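You operate a simulated robot arm through the tools that you are given. There is no shell and no other tool. Be economical: measure what you need, move in short steps, check, and stop when the job is done.

Carry out the task below with a simulated robot arm. There is one attempt and no reset: what you move stays moved.

JOB
Shut the head valve, then fit the nozzle the head card names and reopen the valve.
Fine: the grey nozzle goes in the worn tray; push the new one home in its seat. Where these are worked on the way, their far stop is far enough and under half their travel is too little: head valve.
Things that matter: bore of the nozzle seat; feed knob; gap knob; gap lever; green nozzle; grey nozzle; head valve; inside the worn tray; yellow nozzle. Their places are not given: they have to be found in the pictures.

It is judged by the outcome, as a careful person would: the job done as asked, and still so three seconds after it is handed in. It fails if anything else is knocked over, pushed out of place, dropped, spilled or broken.

ROBOT AND FRAMES
A 6-joint arm with a two-finger parallel gripper, fixed in place. Base frame: the origin is at the foot of the arm, x ahead of it, y to its left, z up; the work surface is at about z = 0.862. Lengths are in m, angles in degrees, forces in N, time in s.
With the tool pointing down near the work surface it reaches from about 0.26 to 0.68 m from the base axis. Its first joint turns from -66.0 to 66.0 degrees. Payload 2.9 kg.
The tool frame sits at the grasp point between the pads (the TCP): z along the fingers, y along the line on which they close. The tips reach 0.03 m beyond it. The gripper opens to 0.11 m. The fingers are 0.02 m wide and 0.01 m thick; the gripper's body (0.048 by 0.112 m) begins 0.055 m behind the TCP.
Orientation is told as [roll, pitch, yaw] about the base's x, y, z axes, in that order, counted from this pose: with the fingers straight down and closing along the base's y, the tool's x points along the base's -x, its y along +y and its z along -z.

CONTROLS
- The arm moves only by the tool jog_arm. Its argument "deltas" is a list of rows, each an object (a shift or turn left out is 0, a gripper value left out holds the last) with "translation": the shift along the base's x, y, z in m, a list of three; "turn": the turn, a rotation vector about the base's x, y, z in degrees, a list of three. In form: [{"translation": [tx, ty, tz], "turn": [wx, wy, wz]}, ...]. A call has 1 to 20 rows; each row shifts and turns the commanded pose from where the row before left it. "gripper" is the opening, from 0 (shut) to 1 (fully open), set as the call begins (left out, the last holds). Each row takes 0.2 s and may step no farther than 0.05 m and 8.6 degrees from the row before; otherwise, or with a gripper value out of range, the whole call is refused. Where a pose cannot be reached the arm comes as near as it can. A force on the tool above 40 N (or 10 N above the force at the start of the call, whichever is more), or a blocked arm, ends the call early, and 0.2 s more pass. The fingers move at their own pace (about 0.108 m/s each) and stop on an object; they squeeze with about 31 N. The grip force told is the motor's: it shows also when the fingers shut on nothing. Time passes only in rows, and 0.2 s behind the last, so rows that do not move let the fingers close. It gives the time, the measured TCP pose, the force on the tool (base axes), the opening and the grip force at its end, in the units of the frame above (readings bear some noise), with the torque about the TCP (base axes, N m) and any sound that the robot's microphone picked up.
- Cameras (640 x 400 px; columns grow to the right, rows downward): "scene" is fixed at [0.0933, 0.4526, 1.3828]; the picture's right is [-0.54, -0.84, 0.00], its down [-0.50, 0.32, -0.81] and it looks along [0.68, -0.44, -0.59] (base axes); focal length 288 px, centre (320, 200). "wrist" rides on the gripper at [0.072, 0.017, -0.103] in the tool frame; the picture's right is [-0.23, 0.97, 0.00], its down [-0.76, -0.18, -0.62] and it looks along [-0.61, -0.14, 0.78] (tool axes); focal length 222 px, centre (320, 200).
- grab_frame(camera): a new picture of that camera. No time passes.
- probe_pixels(camera, pixels): for up to 12 pixels [column, row] of the newest picture of that camera ("zoom" is the newest enlarged one), the place [x, y, z] in the base frame of the surface seen there, good to about 0.003 m. No time passes.
- enlarge(camera, box): a new picture of the part [left, top, right, bottom] of that camera's present view, enlarged. No time passes.
- close_job(): hands the job in; it is judged then, once.

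Keep the steps short. Do not move on a guess: measure, check each grasp and each placing, and mend mistakes. In all there are 80 turns and 38 pictures (those below and enlarged ones count). Leave the gripper open and the arm clear of the work at the hand-in unless told otherwise, and finish with a single line.

The tools are called after "Call:" as name(argument=value, ...) on one line, values as JSON. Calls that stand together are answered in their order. jog_arm: Moves the arm, as the interface text tells. Its arguments: {"type":"object","properties":{"deltas":{"type":"array","items":{"type":"object","properties":{"translation":{"type":"array","items":{"type":"number"}},"turn":{"type":"array","items":{"type":"number"}}}}},"gripper":{"type":"number"}},"required":["deltas"]} The other tools are called the same way: grab_frame (camera) takes a picture; probe_pixels (camera, pixels) gives the place of the surface under pixels of a picture; enlarge (camera, box) takes an enlarged picture of a part of a camera's view; close_job () hands the job in.

At the start:

```text
t: 0.0
eef_pos: [0.4287, -0.096, 1.2009]
orientation: [0.0, 0.0, 0.0]
force: [0.7, -0.7, 0.3]
moment: [-0.01, 0.0, 0.01]
gripper_width: 0.11
grasp_force: 0.1
```

scene: 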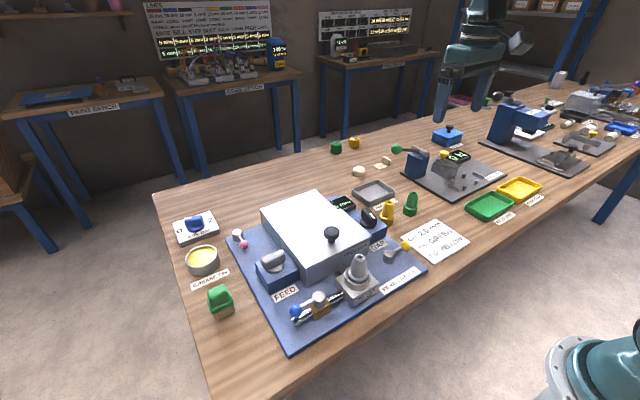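
wrist: 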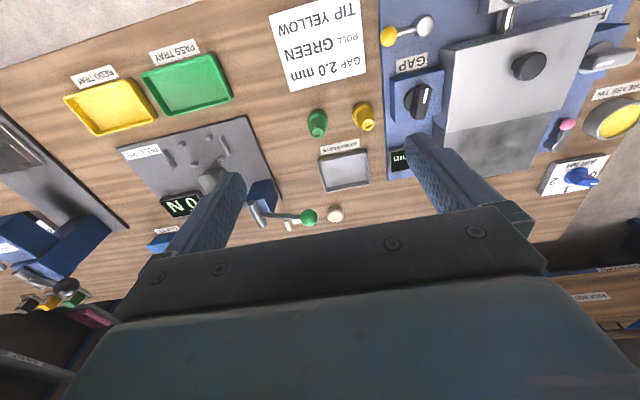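

I see the blue machine base with a nozzle seat near (357,275), a lever near (315,303) and a card at (435,240). I'll enlarge these areas first.

Call:
enlarge(camera="scene", box=[270, 220, 430, 330])

Call:
enlarge(camera="scene", box=[330, 170, 490, 270])

```text
3.64 times, centred on (350, 275) of scene
```

zoom: 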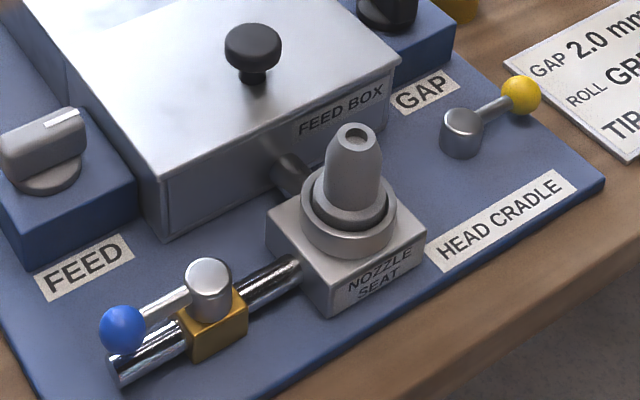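

```text
4.00 times, centred on (410, 220) of scene
```

zoom: 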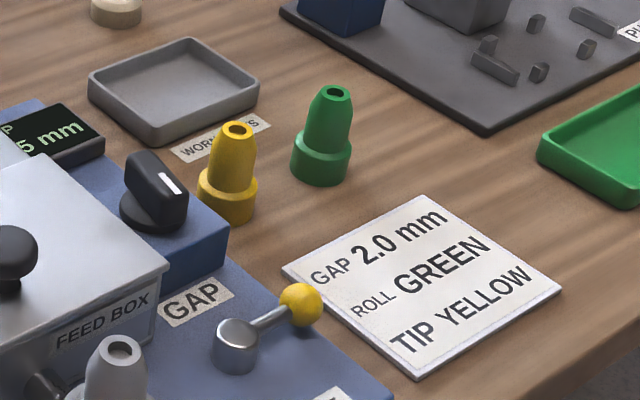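

The head card reads TIP YELLOW, so the yellow nozzle goes in. The head valve is the lever with the blue ball, lying along the pipe. I'll measure the key points.

Call:
probe_pixels(camera="scene", pixels=[[319, 295], [295.5, 310], [359.5, 257], [357, 270], [352, 282], [389, 202], [387, 210], [387, 219], [373, 192], [388.5, 252], [405, 246], [332, 234]])

Call:
probe_pixels(camera="zoom", pixels=[[237, 126], [232, 160], [227, 205], [338, 90], [322, 165], [120, 350], [120, 80], [185, 45], [255, 80], [155, 140], [235, 335], [300, 305]])

Call:
enlarge(camera="scene", box=[280, 240, 400, 330])

```text
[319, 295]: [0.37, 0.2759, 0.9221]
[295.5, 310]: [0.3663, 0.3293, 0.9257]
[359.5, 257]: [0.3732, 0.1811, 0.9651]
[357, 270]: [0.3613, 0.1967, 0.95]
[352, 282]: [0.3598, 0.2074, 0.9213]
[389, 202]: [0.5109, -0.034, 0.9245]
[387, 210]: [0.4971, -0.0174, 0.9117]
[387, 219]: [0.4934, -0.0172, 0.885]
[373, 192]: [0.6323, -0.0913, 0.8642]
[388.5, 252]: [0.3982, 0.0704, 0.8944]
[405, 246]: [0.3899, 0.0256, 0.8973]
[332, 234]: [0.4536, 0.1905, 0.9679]
```

```text
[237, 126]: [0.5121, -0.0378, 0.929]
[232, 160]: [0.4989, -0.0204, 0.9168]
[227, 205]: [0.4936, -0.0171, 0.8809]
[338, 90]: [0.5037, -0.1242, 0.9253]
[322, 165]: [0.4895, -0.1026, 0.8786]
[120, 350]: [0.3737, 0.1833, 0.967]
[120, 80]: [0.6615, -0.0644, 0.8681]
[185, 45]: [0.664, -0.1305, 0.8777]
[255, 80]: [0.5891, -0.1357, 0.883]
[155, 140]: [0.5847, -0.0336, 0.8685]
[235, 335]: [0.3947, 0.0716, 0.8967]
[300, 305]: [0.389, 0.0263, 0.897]
```

```text
4.44 times, centred on (340, 285) of scene
```

zoom: 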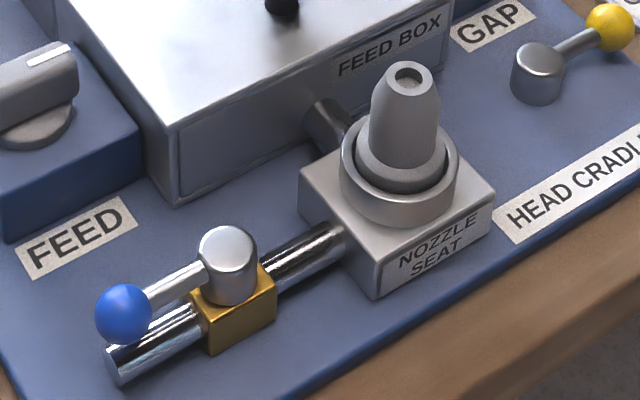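

Hub is near (0.374, 0.274) and the ball near (0.374, 0.324, 0.917), so the lever is along the pipe and the valve is open. Next I'll check the clearances around it and the seat and nozzle details.

Call:
probe_pixels(camera="zoom", pixels=[[120, 315], [230, 245], [175, 285], [145, 140], [45, 60], [175, 195], [178, 128], [408, 72], [400, 130], [405, 185], [400, 215], [345, 160]])

Call:
probe_pixels(camera="zoom", pixels=[[452, 160], [380, 215], [375, 265], [490, 190], [300, 175], [70, 225], [340, 120], [240, 340], [390, 85], [425, 75], [435, 150], [365, 150]])

```text
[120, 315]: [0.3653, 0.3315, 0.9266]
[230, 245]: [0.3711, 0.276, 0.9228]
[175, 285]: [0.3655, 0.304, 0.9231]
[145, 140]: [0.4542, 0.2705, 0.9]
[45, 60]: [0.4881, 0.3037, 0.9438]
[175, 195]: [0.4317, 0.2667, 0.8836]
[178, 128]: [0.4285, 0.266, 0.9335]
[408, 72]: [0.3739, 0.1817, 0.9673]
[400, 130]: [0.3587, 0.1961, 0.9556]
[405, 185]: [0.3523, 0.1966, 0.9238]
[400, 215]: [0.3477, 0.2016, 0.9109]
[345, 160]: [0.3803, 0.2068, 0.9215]
```

```text
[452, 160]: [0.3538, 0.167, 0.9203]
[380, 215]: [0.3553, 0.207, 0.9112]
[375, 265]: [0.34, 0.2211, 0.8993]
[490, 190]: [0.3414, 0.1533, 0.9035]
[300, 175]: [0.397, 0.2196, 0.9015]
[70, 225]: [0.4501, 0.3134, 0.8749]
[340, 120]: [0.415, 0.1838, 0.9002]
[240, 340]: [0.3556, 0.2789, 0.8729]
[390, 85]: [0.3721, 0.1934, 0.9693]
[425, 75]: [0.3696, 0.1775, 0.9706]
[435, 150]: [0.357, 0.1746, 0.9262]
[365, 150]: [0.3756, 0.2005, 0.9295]
```

Free space exists on both sides of the lever. I'll shut the fingers and travel high to above the +x side of the ball, then down to z≈1.0.

Call:
jog_arm(deltas=[{"translation": [-0.0019, 0.0418, 0]}, {"translation": [-0.0019, 0.0418, 0]}, {"translation": [-0.0019, 0.0418, 0]}, {"translation": [-0.0019, 0.0418, 0]}, {"translation": [-0.0019, 0.0418, 0]}, {"translation": [-0.0019, 0.0418, 0]}, {"translation": [-0.0019, 0.0418, 0]}, {"translation": [-0.0019, 0.0418, 0]}, {"translation": [-0.0019, 0.0418, 0]}, {"translation": [-0.0019, 0.0418, 0]}, {"translation": [0, 0, -0.04]}, {"translation": [0, 0, -0.04]}, {"translation": [0, 0, -0.04]}, {"translation": [0, 0, -0.04]}, {"translation": [0, 0, -0.04]}, {"translation": [0, 0, 0]}], gripper=0)

Call:
grab_frame(camera="wrist")

```text
t: 3.4
eef_pos: [0.4096, 0.327, 1.0004]
orientation: [0.0, 0.1, 0.0]
force: [-0.2, 0.7, 0.2]
moment: [-0.03, 0.02, 0.01]
gripper_width: 0.0
grasp_force: 31.3
```

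```text
32 pictures are left
```

wrist: 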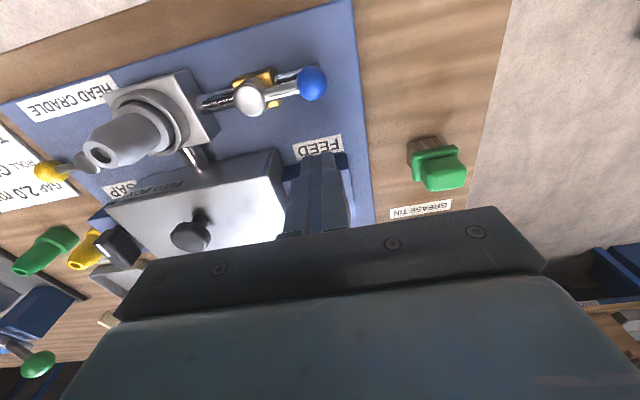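

The wrist view shows the ball at (312,83) and hub at (250,98). I'll probe those, plus the nozzle and seat from this second angle.

Call:
probe_pixels(camera="wrist", pixels=[[312, 83], [325, 78], [300, 88], [250, 98], [282, 90], [98, 153], [130, 130], [175, 130], [165, 150], [212, 130], [183, 72], [330, 170]])

```text
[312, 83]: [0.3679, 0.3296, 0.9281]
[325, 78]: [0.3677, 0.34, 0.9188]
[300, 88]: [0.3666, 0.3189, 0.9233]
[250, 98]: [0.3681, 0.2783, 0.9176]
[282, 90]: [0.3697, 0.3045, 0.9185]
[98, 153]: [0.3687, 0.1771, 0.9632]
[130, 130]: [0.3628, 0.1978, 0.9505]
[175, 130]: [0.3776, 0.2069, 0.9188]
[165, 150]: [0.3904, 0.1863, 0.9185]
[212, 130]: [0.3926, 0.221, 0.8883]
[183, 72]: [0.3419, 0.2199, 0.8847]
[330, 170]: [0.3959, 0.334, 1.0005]
```

Ball centre ≈ (0.367, 0.329, 0.916), hub (0.368, 0.277). I'll lower beside the ball (tips at z≈0.907) and nudge it a little in −x to learn which way the valve turns.

Call:
jog_arm(deltas=[{"translation": [0, 0, -0.03]}, {"translation": [0, 0, -0.033]}, {"translation": [-0.008, 0.001, 0]}, {"translation": [-0.008, 0.001, 0]}, {"translation": [-0.007, 0.002, 0]}, {"translation": [-0.006, 0.002, 0]}, {"translation": [-0.006, 0.002, 0]}])

Call:
grab_frame(camera="wrist")

```text
t: 5.0
eef_pos: [0.3754, 0.3303, 0.9379]
orientation: [0.0, 0.0, 0.0]
force: [0.3, -1.5, 0.9]
moment: [0.01, 0.0, 0.0]
gripper_width: 0.0
grasp_force: 30.9
```

```text
31 pictures are left
```

wrist: 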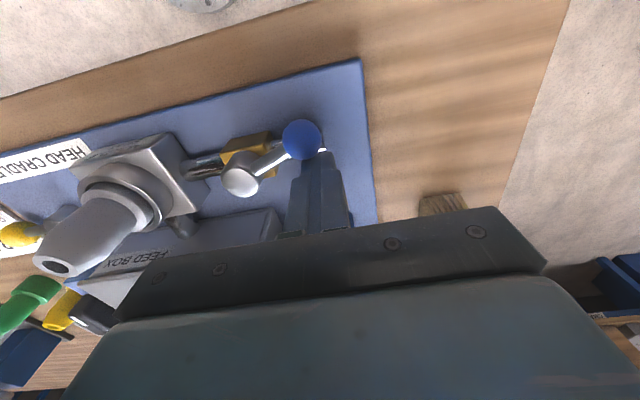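

The lever turns freely toward −x (ball now at (300,138)). I'll follow the arc to the far stop.

Call:
jog_arm(deltas=[{"translation": [-0.0085, 0.0015, 0]}, {"translation": [-0.0085, 0.0005, 0]}, {"translation": [-0.008, -0.002, 0]}, {"translation": [-0.0075, -0.003, 0]}, {"translation": [-0.0065, -0.004, 0]}, {"translation": [-0.006, -0.005, 0]}, {"translation": [-0.0055, -0.0055, 0]}, {"translation": [-0.005, -0.0055, 0]}, {"translation": [-0.003, -0.005, 0]}, {"translation": [-0.001, -0.004, 0]}, {"translation": [0, -0.003, 0]}])

Call:
grab_frame(camera="wrist")

```text
t: 7.2
eef_pos: [0.317, 0.3067, 0.9388]
orientation: [0.9, -0.6, 0.5]
force: [3.1, 10.0, -5.5]
moment: [0.3, -0.07, 0.1]
gripper_width: 0.0003
grasp_force: 31.0
stopped in row 10: the force on the tool passed its limit at 46 N (the readings are from after the stop); the commanded pose is now the measured one
```

```text
30 pictures are left
```

wrist: 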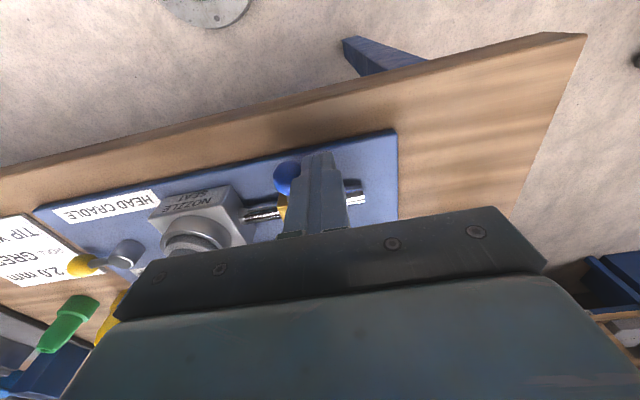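

The lever hit its stop at about a right angle. I'll back off in +y, rise straight up, level the tool, and look.

Call:
jog_arm(deltas=[{"translation": [-0.001, 0.008, 0], "turn": [-0.9, 0.6, -0.5]}, {"translation": [0, 0.006, 0.01]}, {"translation": [0, 0, 0.04]}, {"translation": [0, 0, 0.04]}, {"translation": [0, 0, 0.04]}, {"translation": [0.02, -0.02, 0.01]}])

Call:
enlarge(camera="scene", box=[280, 240, 400, 330])

```text
t: 8.6
eef_pos: [0.3361, 0.3001, 1.0784]
orientation: [-0.2, 0.1, -0.2]
force: [0.2, 0.1, -1.3]
moment: [0.0, -0.01, -0.01]
gripper_width: 0.0
grasp_force: 30.9
```

```text
4.44 times, centred on (340, 285) of scene
```

zoom: 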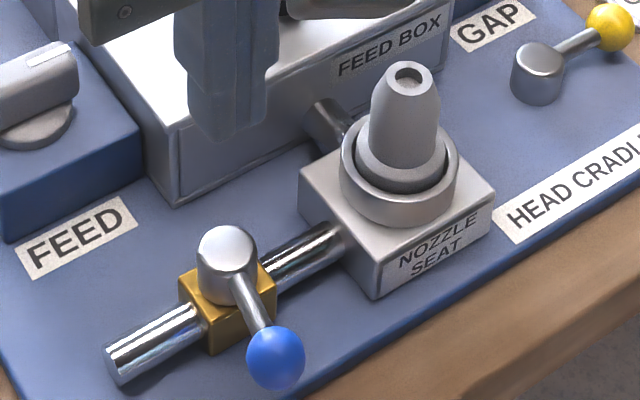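

The valve is shut: lever square to the pipe, at its stop. Now I'll move above the grey nozzle (≈0.369, 0.183) with the fingers partly open.

Call:
jog_arm(deltas=[{"translation": [0.008, -0.029, 0.0], "turn": [0.2, -0.1, 0.2]}, {"translation": [0.008, -0.029, 0.0]}, {"translation": [0.008, -0.03, 0.0]}, {"translation": [0.009, -0.029, 0]}, {"translation": [0, 0, -0.02]}, {"translation": [0, 0, 0]}], gripper=0.65)

Call:
grab_frame(camera="wrist")

Call:
enlarge(camera="scene", box=[310, 220, 410, 300])

```text
t: 10.0
eef_pos: [0.3693, 0.1812, 1.0602]
orientation: [0.1, 0.0, 0.1]
force: [-0.2, -0.5, -0.6]
moment: [-0.05, 0.0, -0.02]
gripper_width: 0.0715
grasp_force: 0.0
```

```text
28 pictures are left
```

wrist: 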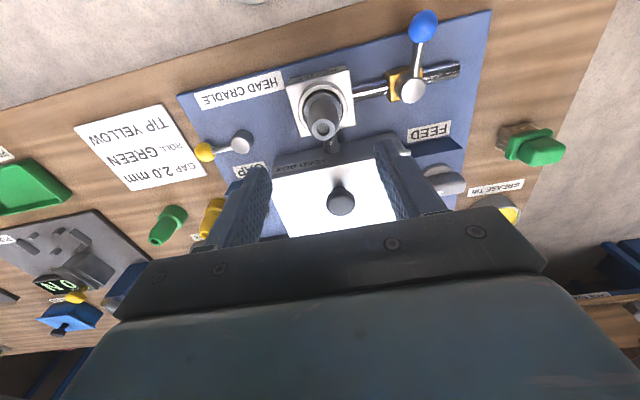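

```text
5.00 times, centred on (360, 260) of scene
```

zoom: 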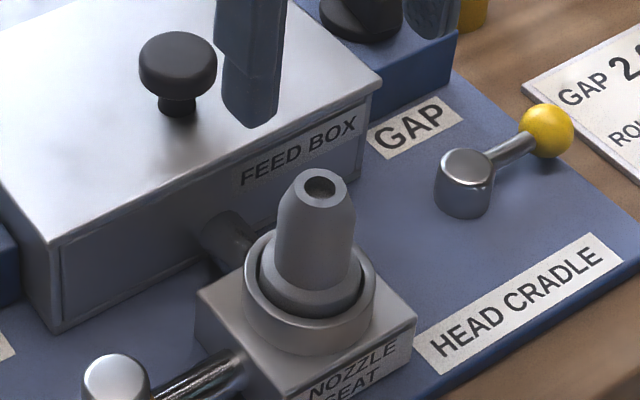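

I'll get the nozzle axis from this wrist view (tip at (322,128), block corners) and the scene zoom.

Call:
probe_pixels(camera="wrist", pixels=[[322, 128], [288, 84], [349, 70], [354, 120], [299, 136], [303, 108], [345, 100], [320, 79], [318, 93]])

Call:
probe_pixels(camera="zoom", pixels=[[320, 175], [345, 195], [300, 195], [315, 210], [312, 260], [310, 285], [308, 300], [265, 275], [248, 290], [370, 290], [180, 50], [310, 320]])

```text
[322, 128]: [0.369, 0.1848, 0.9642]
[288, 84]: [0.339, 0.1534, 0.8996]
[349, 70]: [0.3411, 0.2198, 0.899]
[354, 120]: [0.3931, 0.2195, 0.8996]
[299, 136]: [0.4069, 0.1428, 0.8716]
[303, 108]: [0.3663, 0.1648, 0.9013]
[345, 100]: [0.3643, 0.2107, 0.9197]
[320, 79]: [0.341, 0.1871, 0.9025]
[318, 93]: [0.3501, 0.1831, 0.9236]
```

```text
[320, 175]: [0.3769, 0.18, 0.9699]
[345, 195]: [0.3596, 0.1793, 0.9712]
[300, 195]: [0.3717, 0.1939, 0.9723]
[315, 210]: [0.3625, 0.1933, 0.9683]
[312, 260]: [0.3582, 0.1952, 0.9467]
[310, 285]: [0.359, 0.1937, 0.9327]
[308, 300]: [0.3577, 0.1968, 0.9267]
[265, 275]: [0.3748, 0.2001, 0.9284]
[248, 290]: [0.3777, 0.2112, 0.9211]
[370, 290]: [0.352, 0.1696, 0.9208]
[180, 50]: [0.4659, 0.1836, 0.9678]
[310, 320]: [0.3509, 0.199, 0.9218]
```

Nozzle axis ≈ (0.368, 0.186), flange top ≈0.930, tip ≈0.970. I'll lower to TCP z 0.963 (tips just over the flange) and then close.

Call:
jog_arm(deltas=[{"translation": [-0.001, 0.005, -0.03]}, {"translation": [0, 0, -0.03]}, {"translation": [0, 0, -0.025]}, {"translation": [0, 0, -0.012]}, {"translation": [0, 0, 0]}])

Call:
jog_arm(deltas=[{}, {}, {}], gripper=0)

Call:
enlarge(camera="scene", box=[310, 220, 410, 300])

```text
t: 11.2
eef_pos: [0.3689, 0.1875, 0.9609]
orientation: [0.1, 0.0, 0.0]
force: [-0.2, 0.1, 0.7]
moment: [0.01, 0.0, 0.01]
gripper_width: 0.0715
grasp_force: 0.1
```

```text
t: 12.0
eef_pos: [0.368, 0.1876, 0.9625]
orientation: [0.1, 0.1, 0.0]
force: [0.0, -0.8, 0.0]
moment: [-0.04, 0.0, -0.03]
gripper_width: 0.0285
grasp_force: 30.5
```

```text
5.00 times, centred on (360, 260) of scene
```

zoom: 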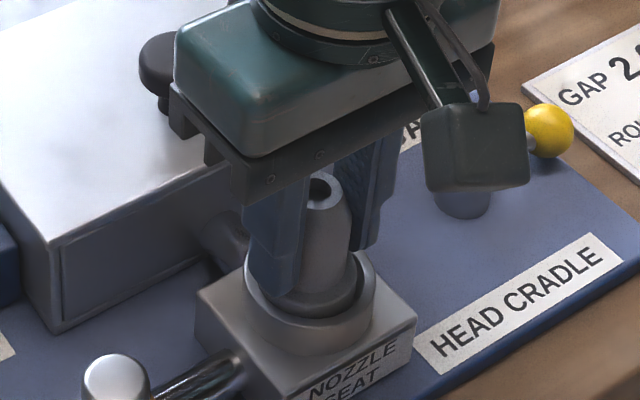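

Gripped at 28.5 mm. I'll lift straight up slowly.

Call:
jog_arm(deltas=[{"translation": [0, 0, 0.005]}, {"translation": [0, 0, 0.008]}, {"translation": [0, 0, 0.012]}, {"translation": [0, 0, 0.02]}, {"translation": [0, 0, 0.03]}, {"translation": [0, 0, 0.03]}, {}])

Call:
enlarge(camera="scene", box=[310, 200, 410, 300])

```text
t: 13.6
eef_pos: [0.3666, 0.1871, 1.0671]
orientation: [0.2, -0.1, 0.1]
force: [0.5, 0.4, -0.8]
moment: [-0.01, -0.01, 0.0]
gripper_width: 0.0286
grasp_force: 31.2
```

```text
4.00 times, centred on (360, 250) of scene
```

zoom: 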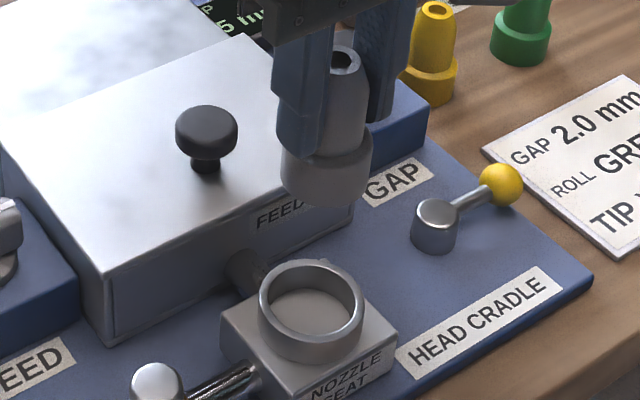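

The grey nozzle is out. I'll probe the empty seat (ring and floor) and the worn tray.

Call:
probe_pixels(camera="zoom", pixels=[[310, 308], [310, 325], [264, 305], [359, 300], [312, 263], [312, 340], [330, 120], [300, 140], [435, 10], [430, 90]])

Call:
enlarge(camera="scene", box=[330, 160, 450, 235])

```text
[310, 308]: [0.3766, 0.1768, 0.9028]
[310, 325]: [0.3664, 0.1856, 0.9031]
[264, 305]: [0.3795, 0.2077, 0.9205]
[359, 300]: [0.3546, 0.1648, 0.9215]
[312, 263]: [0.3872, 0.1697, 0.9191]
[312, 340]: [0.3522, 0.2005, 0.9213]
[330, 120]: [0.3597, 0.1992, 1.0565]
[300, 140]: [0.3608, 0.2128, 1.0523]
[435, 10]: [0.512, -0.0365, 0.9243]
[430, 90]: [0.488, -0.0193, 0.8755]
```

```text
5.33 times, centred on (390, 198) of scene
```

zoom: 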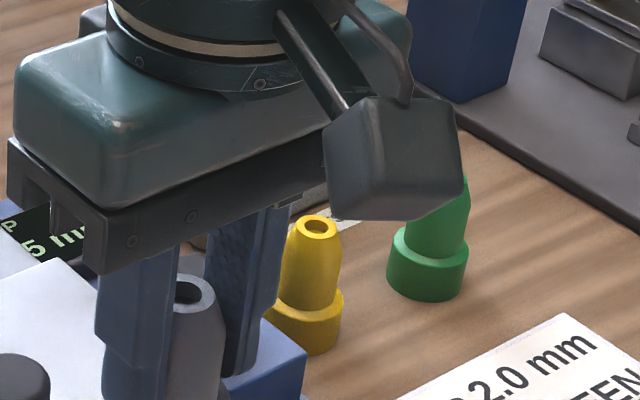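

Seat floor z≈0.903, ring centre (0.368, 0.186), so the TCP sits 0.0595 above the nozzle bottom. Now I'll raise and carry the grey nozzle high to above the worn tray (~0.62, −0.09).

Call:
jog_arm(deltas=[{"translation": [0, 0, 0.04]}, {"translation": [0, 0, 0.04]}, {"translation": [0.031, -0.0346, 0]}, {"translation": [0.031, -0.0346, 0]}, {"translation": [0.031, -0.0346, 0]}, {"translation": [0.031, -0.0346, 0]}, {"translation": [0.031, -0.0346, 0]}, {"translation": [0.031, -0.0346, 0]}, {"translation": [0.031, -0.0346, 0]}, {"translation": [0.031, -0.0346, 0]}, {}])

Call:
grab_frame(camera="wrist")

Call:
enlarge(camera="scene", box=[320, 140, 450, 230])

```text
t: 16.0
eef_pos: [0.6052, -0.0907, 1.1462]
orientation: [0.1, 0.1, 0.1]
force: [0.2, 0.2, 0.0]
moment: [0.01, 0.04, 0.01]
gripper_width: 0.0285
grasp_force: 31.1
out of reach, approached as far as the arm can: row 10
```

```text
23 pictures are left
```

wrist: 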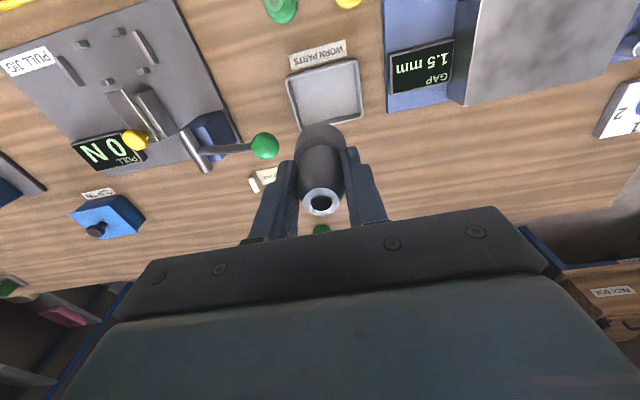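

```text
4.44 times, centred on (385, 185) of scene
```

zoom: 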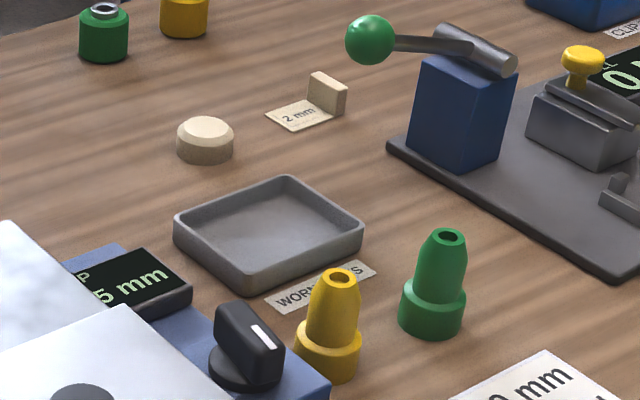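

Clear view of tray and nozzles. I'll probe the tray rim/floor and both nozzles in the zoom.

Call:
probe_pixels(camera="zoom", pixels=[[178, 230], [288, 180], [360, 228], [249, 280], [268, 235], [240, 250], [300, 215], [372, 40], [340, 273], [330, 300], [328, 345], [328, 370]])

Call:
probe_pixels(camera="wrist", pixels=[[286, 81], [357, 60], [362, 114], [300, 128], [325, 92], [265, 145], [320, 200]])

```text
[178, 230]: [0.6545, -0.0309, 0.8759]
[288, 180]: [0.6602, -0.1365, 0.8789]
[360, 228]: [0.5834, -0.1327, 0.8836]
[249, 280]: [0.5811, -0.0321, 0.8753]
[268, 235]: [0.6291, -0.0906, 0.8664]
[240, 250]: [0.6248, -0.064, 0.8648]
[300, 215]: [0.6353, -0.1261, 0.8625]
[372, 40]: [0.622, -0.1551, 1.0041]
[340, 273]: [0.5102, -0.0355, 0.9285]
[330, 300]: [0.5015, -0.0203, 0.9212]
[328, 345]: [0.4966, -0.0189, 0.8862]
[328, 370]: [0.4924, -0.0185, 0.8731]
```

```text
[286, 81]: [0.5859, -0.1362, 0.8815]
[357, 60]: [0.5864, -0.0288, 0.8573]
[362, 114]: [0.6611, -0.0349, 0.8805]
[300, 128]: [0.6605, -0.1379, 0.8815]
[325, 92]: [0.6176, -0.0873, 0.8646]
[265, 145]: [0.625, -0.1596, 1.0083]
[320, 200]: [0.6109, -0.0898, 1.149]
```

Tray spans x 0.584–0.661, y −0.137…−0.031, floor 0.865, rim 0.881. A green lever ball of the jig is near (0.625, −0.165, 1.00), so I'll favour y = −0.068. Lower part way first.

Call:
jog_arm(deltas=[{"translation": [0, 0.022, -0.03]}, {"translation": [0, 0, -0.04]}, {"translation": [0, 0, -0.04]}, {"translation": [0.004, 0, -0.04]}, {}])

```text
t: 17.2
eef_pos: [0.6116, -0.0665, 0.9946]
orientation: [0.1, 0.0, 0.2]
force: [0.4, -0.2, -0.6]
moment: [0.0, 0.0, 0.0]
gripper_width: 0.0286
grasp_force: 30.8
```

At (0.612, −0.067, 0.995); nozzle bottom ≈0.935. I'll shift to x≈0.618 and lower, gently at the end, to the floor.

Call:
jog_arm(deltas=[{"translation": [0.006, 0, -0.025]}, {"translation": [0, 0, -0.025]}, {"translation": [0, 0, -0.01]}, {"translation": [0, 0, -0.005]}, {"translation": [0, 0, -0.003]}, {}])

Call:
enlarge(camera="scene", box=[320, 140, 450, 230])

```text
t: 18.6
eef_pos: [0.6161, -0.066, 0.9295]
orientation: [0.0, 0.0, 0.2]
force: [-0.5, 0.0, -0.5]
moment: [0.0, -0.01, 0.03]
gripper_width: 0.0285
grasp_force: 30.9
```

```text
4.44 times, centred on (385, 185) of scene
```

zoom: 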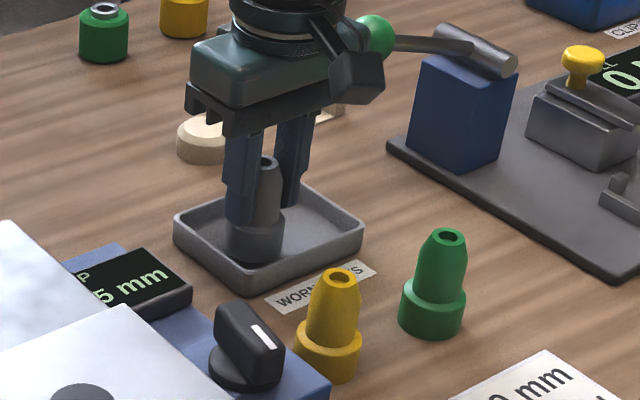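

Over the tray and clear of the walls and the green ball. A few more millimetres until it touches the floor.

Call:
jog_arm(deltas=[{"translation": [0, 0, -0.002]}, {"translation": [0, 0, -0.002]}, {"translation": [0, 0, -0.0015]}, {}])

```text
t: 19.6
eef_pos: [0.6159, -0.0663, 0.9239]
orientation: [0.1, 0.0, 0.1]
force: [-0.7, 0.0, -0.2]
moment: [-0.04, 0.0, -0.03]
gripper_width: 0.0285
grasp_force: 31.0
```

Call:
jog_arm(deltas=[{"translation": [0, 0, -0.001]}, {"translation": [0, 0, -0.001]}, {"translation": [0, 0, -0.001]}, {}])

```text
t: 20.6
eef_pos: [0.6156, -0.0661, 0.9244]
orientation: [0.0, -0.4, 0.0]
force: [-5.0, -1.0, 26.4]
moment: [-0.1, 0.29, -0.03]
gripper_width: 0.0285
grasp_force: 31.0
```

Contact (26 N up). I'll ease off a millimetre and open the fingers.

Call:
jog_arm(deltas=[{"translation": [0, 0, 0.002]}])

Call:
jog_arm(deltas=[{}, {}, {"translation": [0, 0, 0.01]}, {"translation": [0, 0, 0.02]}, {"translation": [0, 0, 0.03]}, {"translation": [0, 0, 0.03]}, {"translation": [0, 0.0, 0.03]}], gripper=0.5)

Call:
enlarge(camera="scene", box=[320, 140, 450, 230])

```text
t: 21.0
eef_pos: [0.6155, -0.0656, 0.9236]
orientation: [0.2, -0.1, 0.1]
force: [4.9, -2.4, 16.0]
moment: [-0.07, -0.32, 0.02]
gripper_width: 0.0286
grasp_force: 31.2
```

```text
t: 22.6
eef_pos: [0.6167, -0.0657, 1.0434]
orientation: [0.2, -0.1, 0.0]
force: [0.2, -0.8, 0.0]
moment: [0.01, 0.02, -0.02]
gripper_width: 0.0551
grasp_force: 0.1
```

```text
4.44 times, centred on (385, 185) of scene
```

zoom: 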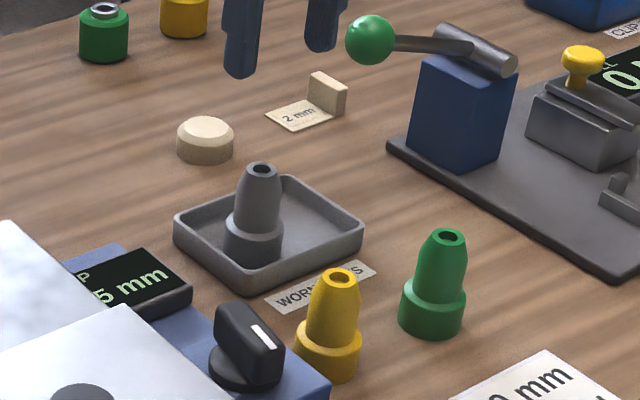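

The grey nozzle stands in the worn tray. I'll move above the yellow nozzle (~0.507, −0.03) and look.

Call:
jog_arm(deltas=[{"translation": [-0.036, 0.012, 0.01]}, {"translation": [-0.037, 0.012, 0.0]}, {"translation": [-0.037, 0.012, 0.0]}, {}], gripper=0.6)

Call:
grab_frame(camera="wrist")

```text
t: 23.6
eef_pos: [0.5051, -0.0294, 1.053]
orientation: [0.1, -0.1, 0.0]
force: [-1.5, 0.2, 0.4]
moment: [0.01, 0.03, -0.01]
gripper_width: 0.0659
grasp_force: 0.1
```

```text
19 pictures are left
```

wrist: 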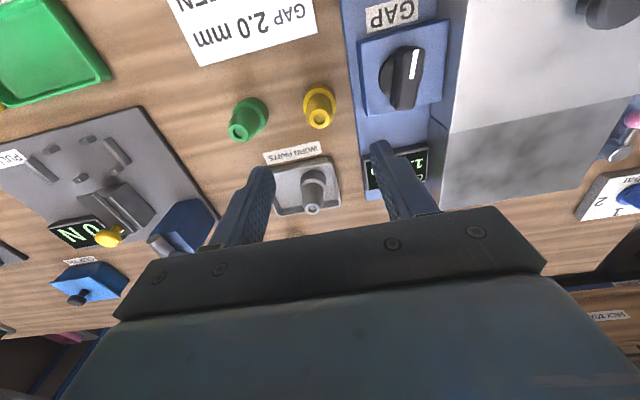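

Yellow nozzle at (320,108). I'll probe it, its flange edges, and the gap knob.

Call:
probe_pixels(camera="wrist", pixels=[[319, 118], [305, 104], [334, 98], [320, 88], [318, 127], [404, 77], [386, 80], [360, 85], [320, 108], [311, 209]])

```text
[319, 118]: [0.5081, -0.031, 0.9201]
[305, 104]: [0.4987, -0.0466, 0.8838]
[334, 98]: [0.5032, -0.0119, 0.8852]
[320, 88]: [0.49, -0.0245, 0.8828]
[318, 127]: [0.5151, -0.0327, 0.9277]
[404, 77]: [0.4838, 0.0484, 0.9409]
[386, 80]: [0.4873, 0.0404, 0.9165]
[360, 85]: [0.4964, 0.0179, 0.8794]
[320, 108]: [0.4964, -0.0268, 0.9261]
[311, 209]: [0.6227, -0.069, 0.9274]
```

Yellow axis ≈ (0.506, −0.030), flange top 0.885. The gap knob (top 0.941, y≥0.03) clears the fingers if they open narrowly. I'll set the opening to 54 mm and lower to TCP z≈0.921.

Call:
jog_arm(deltas=[{"translation": [0.001, -0.0005, -0.04]}, {"translation": [0, 0, -0.04]}, {"translation": [0, 0, -0.03]}, {"translation": [0, 0, -0.021]}, {}], gripper=0.49)

Call:
enlarge(camera="scene", box=[340, 150, 440, 230])

```text
t: 24.8
eef_pos: [0.5057, -0.0282, 0.9226]
orientation: [0.1, 0.1, 0.0]
force: [1.0, -0.7, -0.2]
moment: [0.01, 0.01, -0.03]
gripper_width: 0.054
grasp_force: 0.0
```

```text
5.00 times, centred on (390, 190) of scene
```

zoom: 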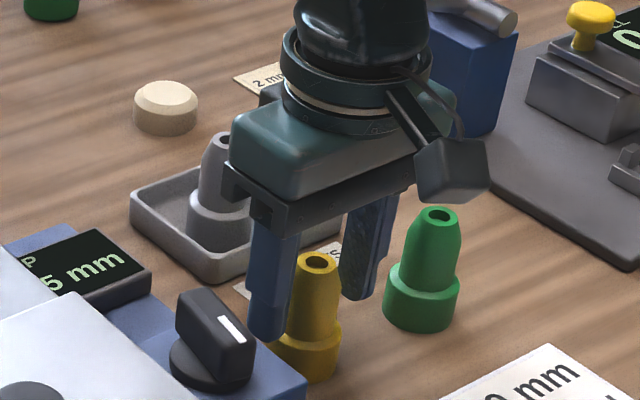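

The fingers straddle the yellow nozzle and clear both neighbours. Closing, then lifting.

Call:
jog_arm(deltas=[{}, {}, {}], gripper=0)

Call:
jog_arm(deltas=[{"translation": [0, 0, 0.01]}, {"translation": [0, 0, 0.03]}, {"translation": [0, 0, 0.04]}, {"translation": [0, 0, 0.04]}, {"translation": [0, 0, 0.04]}, {}])

Call:
enlarge(camera="scene", box=[340, 110, 460, 230])

```text
t: 25.6
eef_pos: [0.5055, -0.0299, 0.9234]
orientation: [0.1, 0.0, 0.1]
force: [-0.8, 0.6, 0.1]
moment: [0.04, 0.0, 0.0]
gripper_width: 0.0288
grasp_force: 31.4
```

```text
t: 27.0
eef_pos: [0.5054, -0.0307, 1.0823]
orientation: [0.1, 0.0, 0.0]
force: [0.5, 0.1, -0.7]
moment: [0.0, 0.01, -0.04]
gripper_width: 0.0287
grasp_force: 30.8
```

```text
3.33 times, centred on (400, 170) of scene
```

zoom: 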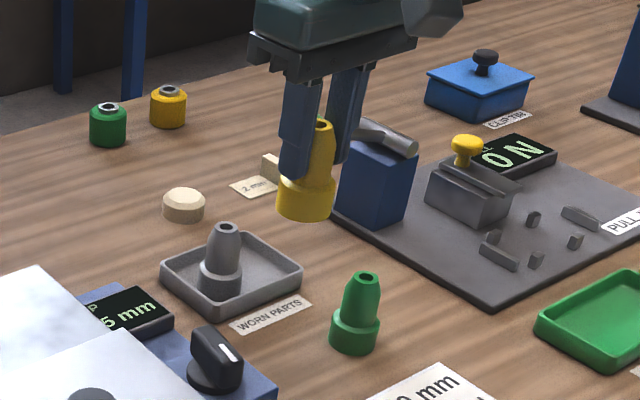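

The yellow nozzle is held upright. I'll carry it over the seat (0.368, 0.187) and compare its position in the wrist view with that of the grey one (bore had been at (321,202)).

Call:
jog_arm(deltas=[{"translation": [-0.0229, 0.0363, 0]}, {"translation": [-0.0229, 0.0363, 0]}, {"translation": [-0.0229, 0.0363, 0]}, {"translation": [-0.0229, 0.0363, 0]}, {"translation": [-0.0229, 0.0363, 0]}, {"translation": [-0.0229, 0.0363, 0]}, {}, {}])

Call:
grab_frame(camera="wrist")

Call:
enlarge(camera="scene", box=[310, 200, 410, 300])

```text
t: 28.8
eef_pos: [0.3686, 0.1861, 1.0856]
orientation: [0.1, 0.0, 0.0]
force: [0.0, -0.4, 0.1]
moment: [0.01, 0.01, -0.04]
gripper_width: 0.0287
grasp_force: 31.2
```

```text
16 pictures are left
```

wrist: 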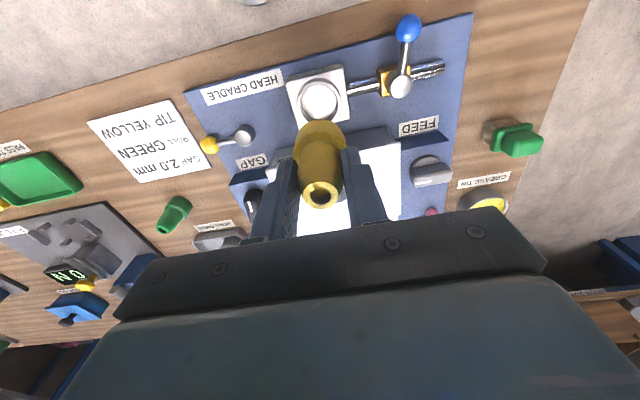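

```text
4.00 times, centred on (360, 250) of scene
```

zoom: 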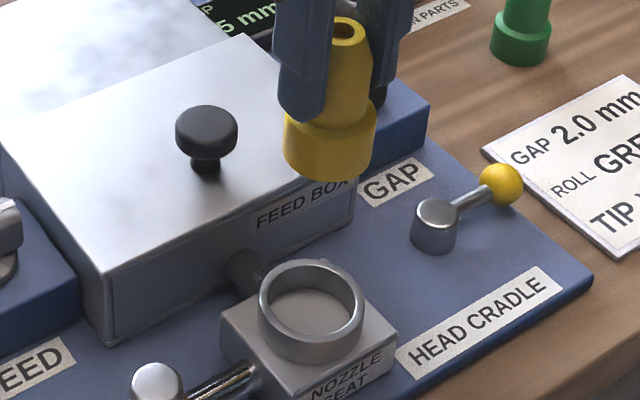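

The bore is about 7 px higher than the grey one's, implying the yellow one sits ≈3 mm toward −x in the grip. I'll correct +2.5 mm in x, descend to just above the ring, and check.

Call:
jog_arm(deltas=[{"translation": [0.0025, 0.0007, -0.03]}, {"translation": [0, 0, -0.03]}, {"translation": [0, 0, -0.02]}, {"translation": [0, 0, -0.015]}, {}])

Call:
enlarge(camera="scene", box=[325, 230, 395, 300])

Call:
enlarge(camera="wrist", box=[260, 60, 380, 220])

```text
t: 30.0
eef_pos: [0.3712, 0.187, 0.9863]
orientation: [0.1, 0.0, 0.1]
force: [-1.1, 0.1, -0.3]
moment: [-0.03, 0.04, 0.01]
gripper_width: 0.0288
grasp_force: 30.7
```

```text
5.71 times, centred on (360, 265) of scene
```

zoom: 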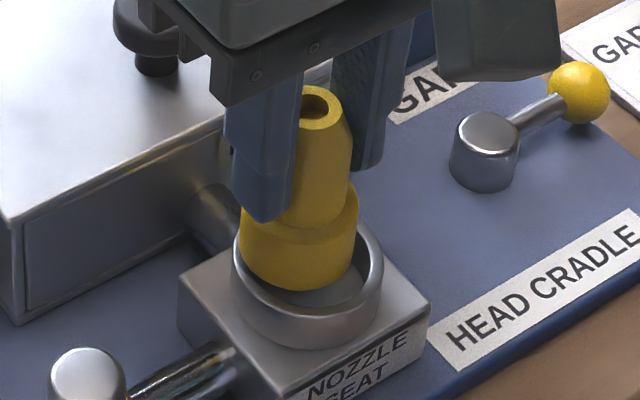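

```text
2.50 times, centred on (320, 140) of wrist
```

zoom: 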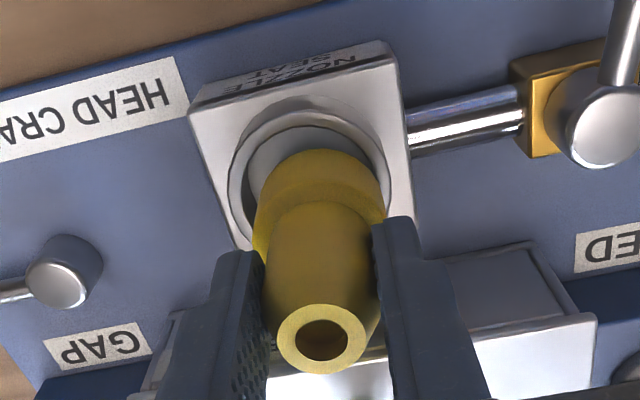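

The scene zoom shows the nozzle bottom about 4–5 mm too far in +x relative to the ring (gap at the near side), with y fine. I'll shift −4 mm in x and recheck.

Call:
jog_arm(deltas=[{"translation": [-0.004, 0, 0]}, {}])

Call:
enlarge(camera="wrist", box=[270, 70, 370, 150])

Call:
enlarge(camera="scene", box=[330, 250, 390, 300])

```text
t: 30.6
eef_pos: [0.3688, 0.1879, 0.9874]
orientation: [0.1, 0.0, 0.1]
force: [-0.6, -0.2, -0.3]
moment: [0.01, 0.02, 0.0]
gripper_width: 0.0287
grasp_force: 31.1
```

```text
5.00 times, centred on (320, 110) of wrist
```

zoom: 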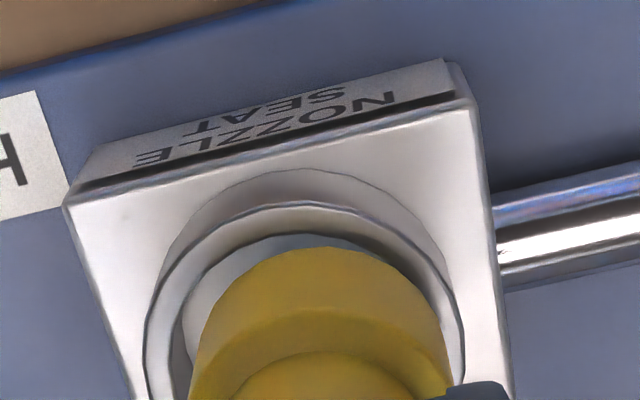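

```text
8.00 times, centred on (360, 275) of scene
```

zoom: 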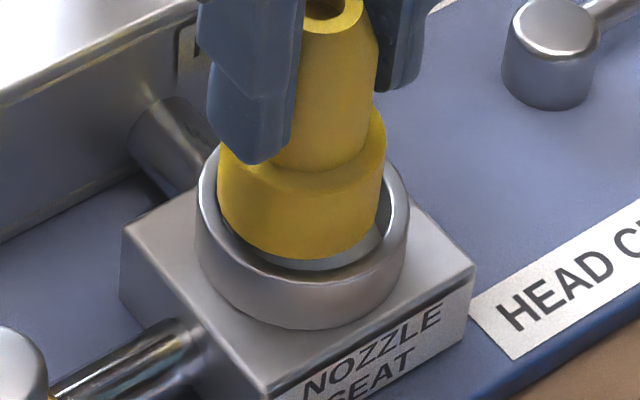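

Now x is well centred; both views suggest about 1.5 mm too much +y. With ~3 mm radial play, I'll shift y −1.5 mm and lower gently into the bore.

Call:
jog_arm(deltas=[{"translation": [0, -0.0015, 0]}, {"translation": [0, 0, -0.004]}, {"translation": [0, 0, -0.004]}, {"translation": [0, 0, -0.003]}, {}])

Call:
enlarge(camera="scene", box=[330, 250, 390, 300])

```text
t: 31.8
eef_pos: [0.368, 0.1871, 0.9762]
orientation: [0.1, 0.1, 0.0]
force: [1.8, -2.3, 1.1]
moment: [-0.1, -0.02, -0.01]
gripper_width: 0.0286
grasp_force: 30.7
```

```text
8.00 times, centred on (360, 275) of scene
```

zoom: 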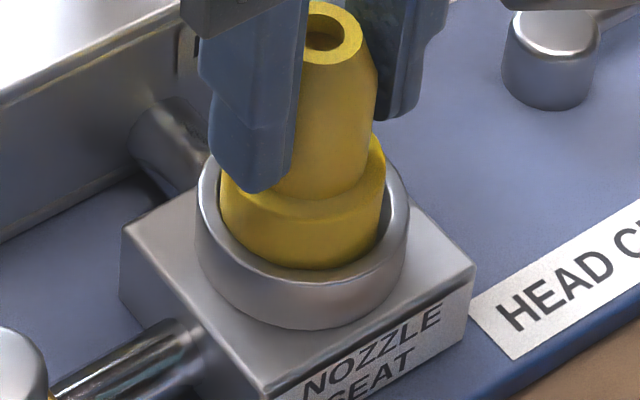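

It has entered the ring by ~6 mm with little force. Continue down until it bottoms (expected TCP ≈0.9645), then press.

Call:
jog_arm(deltas=[{"translation": [0, 0, -0.003]}, {"translation": [0, 0, -0.003]}, {"translation": [0, 0, -0.003]}, {"translation": [0, 0, -0.002]}, {}])

```text
t: 33.0
eef_pos: [0.368, 0.1862, 0.9649]
orientation: [0.1, -0.1, 0.0]
force: [-1.8, 1.4, 6.0]
moment: [0.02, 0.1, -0.01]
gripper_width: 0.0286
grasp_force: 31.2
```

Call:
jog_arm(deltas=[{"translation": [0, 0, -0.001]}, {"translation": [0, 0, -0.001]}, {}])

```text
t: 33.8
eef_pos: [0.3674, 0.1871, 0.9642]
orientation: [0.2, -0.2, 0.1]
force: [-4.7, 3.4, 28.0]
moment: [0.12, 0.16, 0.06]
gripper_width: 0.0289
grasp_force: 30.7
```

Bottomed at the expected depth with 28 N. I'll ease off, open, rise and inspect.

Call:
jog_arm(deltas=[{"translation": [0, 0, 0.0015]}])

Call:
jog_arm(deltas=[{}, {}, {"translation": [0, 0, 0.015]}, {"translation": [0, 0, 0.03]}, {"translation": [0, 0, 0.04]}, {"translation": [0, 0, 0.04]}], gripper=0.55)

Call:
enlarge(camera="scene", box=[310, 240, 390, 300])

```text
t: 34.2
eef_pos: [0.3695, 0.186, 0.965]
orientation: [0.0, -0.1, 0.2]
force: [0.7, 5.0, 13.7]
moment: [0.28, -0.25, 0.05]
gripper_width: 0.0285
grasp_force: 31.0
```

```text
t: 35.6
eef_pos: [0.3678, 0.186, 1.0875]
orientation: [0.1, 0.0, 0.1]
force: [-0.3, 0.1, 0.2]
moment: [-0.01, -0.02, -0.03]
gripper_width: 0.0603
grasp_force: 0.0
```

```text
6.67 times, centred on (350, 270) of scene
```

zoom: 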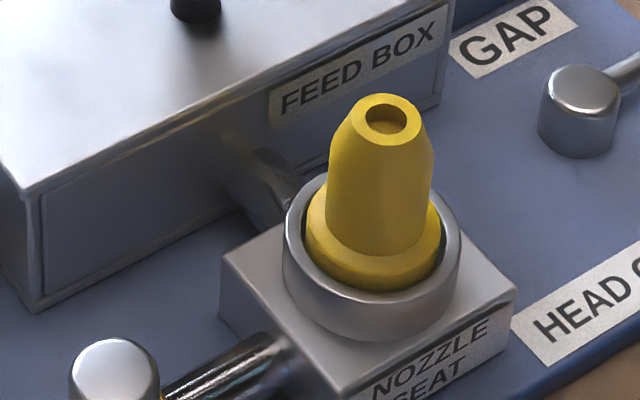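

It looks seated like the grey one did. I'll check the heights (grey: flange 0.929, tip 0.970).

Call:
probe_pixels(camera="zoom", pixels=[[385, 145], [362, 125], [410, 115], [375, 262], [320, 232], [432, 235], [290, 235], [455, 235]])

```text
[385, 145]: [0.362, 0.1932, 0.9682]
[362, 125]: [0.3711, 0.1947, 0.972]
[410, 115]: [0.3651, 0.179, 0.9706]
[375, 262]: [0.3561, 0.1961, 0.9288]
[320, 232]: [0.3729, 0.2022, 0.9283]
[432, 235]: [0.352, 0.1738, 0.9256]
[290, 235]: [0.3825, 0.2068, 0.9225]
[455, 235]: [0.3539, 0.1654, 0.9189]
```

Same heights as the original, so it's home. Now reopen the valve: shut the fingers and move to the −y side of the ball, at (0.314, 0.243), then look before lowering fully.

Call:
jog_arm(deltas=[{"translation": [-0.027, 0.028, 0]}, {"translation": [-0.027, 0.029, 0]}, {"translation": [0, 0, -0.04]}, {"translation": [0, 0, -0.04]}, {}], gripper=0)

Call:
grab_frame(camera="wrist")

```text
t: 36.8
eef_pos: [0.3136, 0.2397, 1.0078]
orientation: [0.1, 0.0, 0.1]
force: [0.3, -0.2, 0.9]
moment: [-0.02, 0.04, 0.01]
gripper_width: 0.0
grasp_force: 31.2
```

```text
8 pictures are left
```

wrist: 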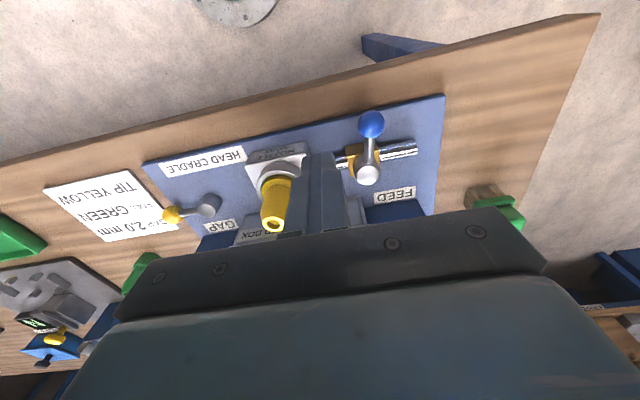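

Call:
probe_pixels(camera="wrist", pixels=[[370, 123], [360, 124], [380, 122], [368, 175], [322, 160]])

```text
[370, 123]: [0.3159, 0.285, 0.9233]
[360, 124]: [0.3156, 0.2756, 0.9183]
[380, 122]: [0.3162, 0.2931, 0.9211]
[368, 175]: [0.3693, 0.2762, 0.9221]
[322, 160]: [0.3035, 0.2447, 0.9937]
```

Ball at (0.316, 0.283); the closed fingers clear it. Lower and push it along the arc back to the open position.

Call:
jog_arm(deltas=[{"translation": [0, 0, -0.035]}, {"translation": [0, 0, -0.035]}, {"translation": [-0.001, 0.012, 0]}, {"translation": [-0.001, 0.01, 0]}, {"translation": [-0.001, 0.01, 0]}, {"translation": [0.001, 0.009, 0]}, {"translation": [0.002, 0.008, 0]}, {"translation": [0.003, 0.007, 0]}, {"translation": [0.004, 0.007, 0]}, {"translation": [0.005, 0.006, 0]}, {"translation": [0.006, 0.006, 0]}, {"translation": [0.006, 0.005, 0]}, {"translation": [0.006, 0.003, 0]}, {"translation": [0.004, 0.001, 0]}, {"translation": [0.003, 0, 0]}, {"translation": [0.003, 0, 0]}])

Call:
enlarge(camera="scene", box=[270, 240, 390, 330])

```text
t: 40.2
eef_pos: [0.3496, 0.3277, 0.9406]
orientation: [-0.1, 0.4, 0.7]
force: [-35.7, 2.6, 12.7]
moment: [-0.18, 0.76, 0.03]
gripper_width: 0.0
grasp_force: 31.1
```

```text
4.44 times, centred on (330, 285) of scene
```

zoom: 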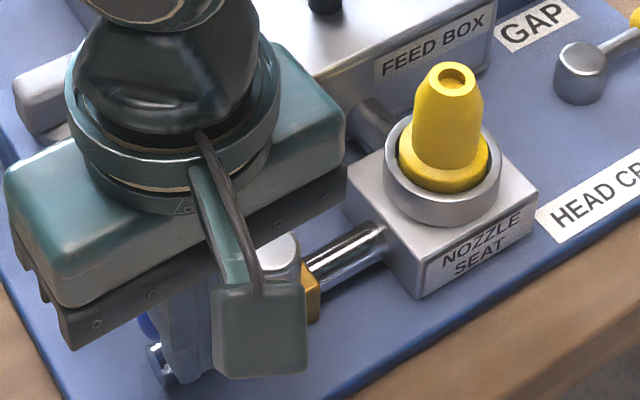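

The lever pushes back with 36 N, so it's at the open stop. I'll back off in −x, rise clear, and open the gripper.

Call:
jog_arm(deltas=[{"translation": [-0.01, 0, 0]}, {"translation": [-0.008, 0, 0.01]}, {"translation": [0, 0, 0.04]}, {"translation": [0, 0, 0.04]}, {"translation": [0, 0, 0.04]}, {"translation": [0, 0, 0.04]}])

Call:
jog_arm(deltas=[{"translation": [0.02, -0.04, 0.01]}, {"translation": [0.02, -0.04, 0.01]}, {"translation": [0.02, -0.04, 0.01]}, {"translation": [0.02, -0.04, 0.01]}, {"translation": [0.02, -0.04, 0.01]}, {"translation": [0, -0.04, 0]}, {"translation": [0, -0.04, 0]}, {"translation": [0, -0.04, 0]}], gripper=1)

Call:
grab_frame(camera="scene")

Call:
enlarge(camera="scene", box=[280, 240, 400, 330])

```text
t: 41.6
eef_pos: [0.3378, 0.3271, 1.11]
orientation: [0.1, 0.0, 0.2]
force: [-0.7, 0.0, -0.3]
moment: [-0.01, 0.04, 0.01]
gripper_width: 0.0
grasp_force: 31.0
```

```text
t: 43.4
eef_pos: [0.4346, 0.0063, 1.1603]
orientation: [0.1, -0.1, 0.1]
force: [0.1, 0.5, 0.1]
moment: [0.0, 0.01, 0.02]
gripper_width: 0.1105
grasp_force: 0.0
```

```text
6 pictures are left
```

scene: 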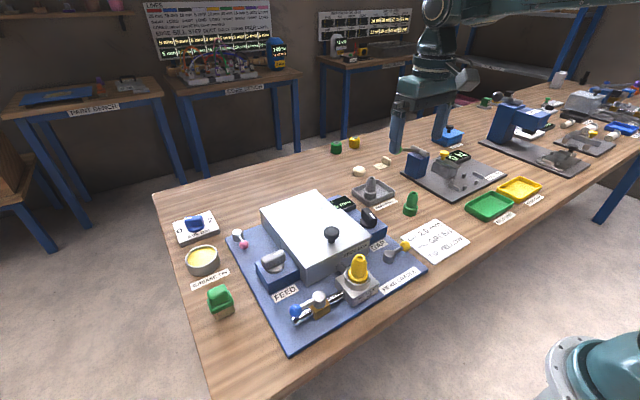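

```text
4.44 times, centred on (340, 285) of scene
```

zoom: 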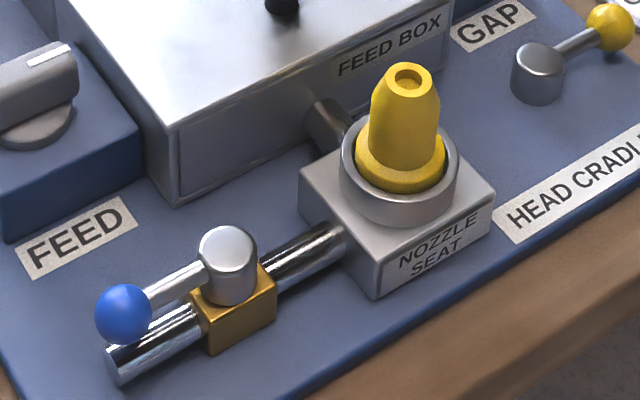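

The valve lever is back exactly as it began (open), the yellow nozzle is home, the grey one is in the worn tray, and the knobs and gap lever look unmoved. The gripper is open and clear, so I'm handing in.

Call:
close_job()

```text
The job is handed in.
```

Job handed in: I shut the head valve, put the grey nozzle in the worn tray, pushed the yellow nozzle home in its seat, and turned the valve back to its open stop.
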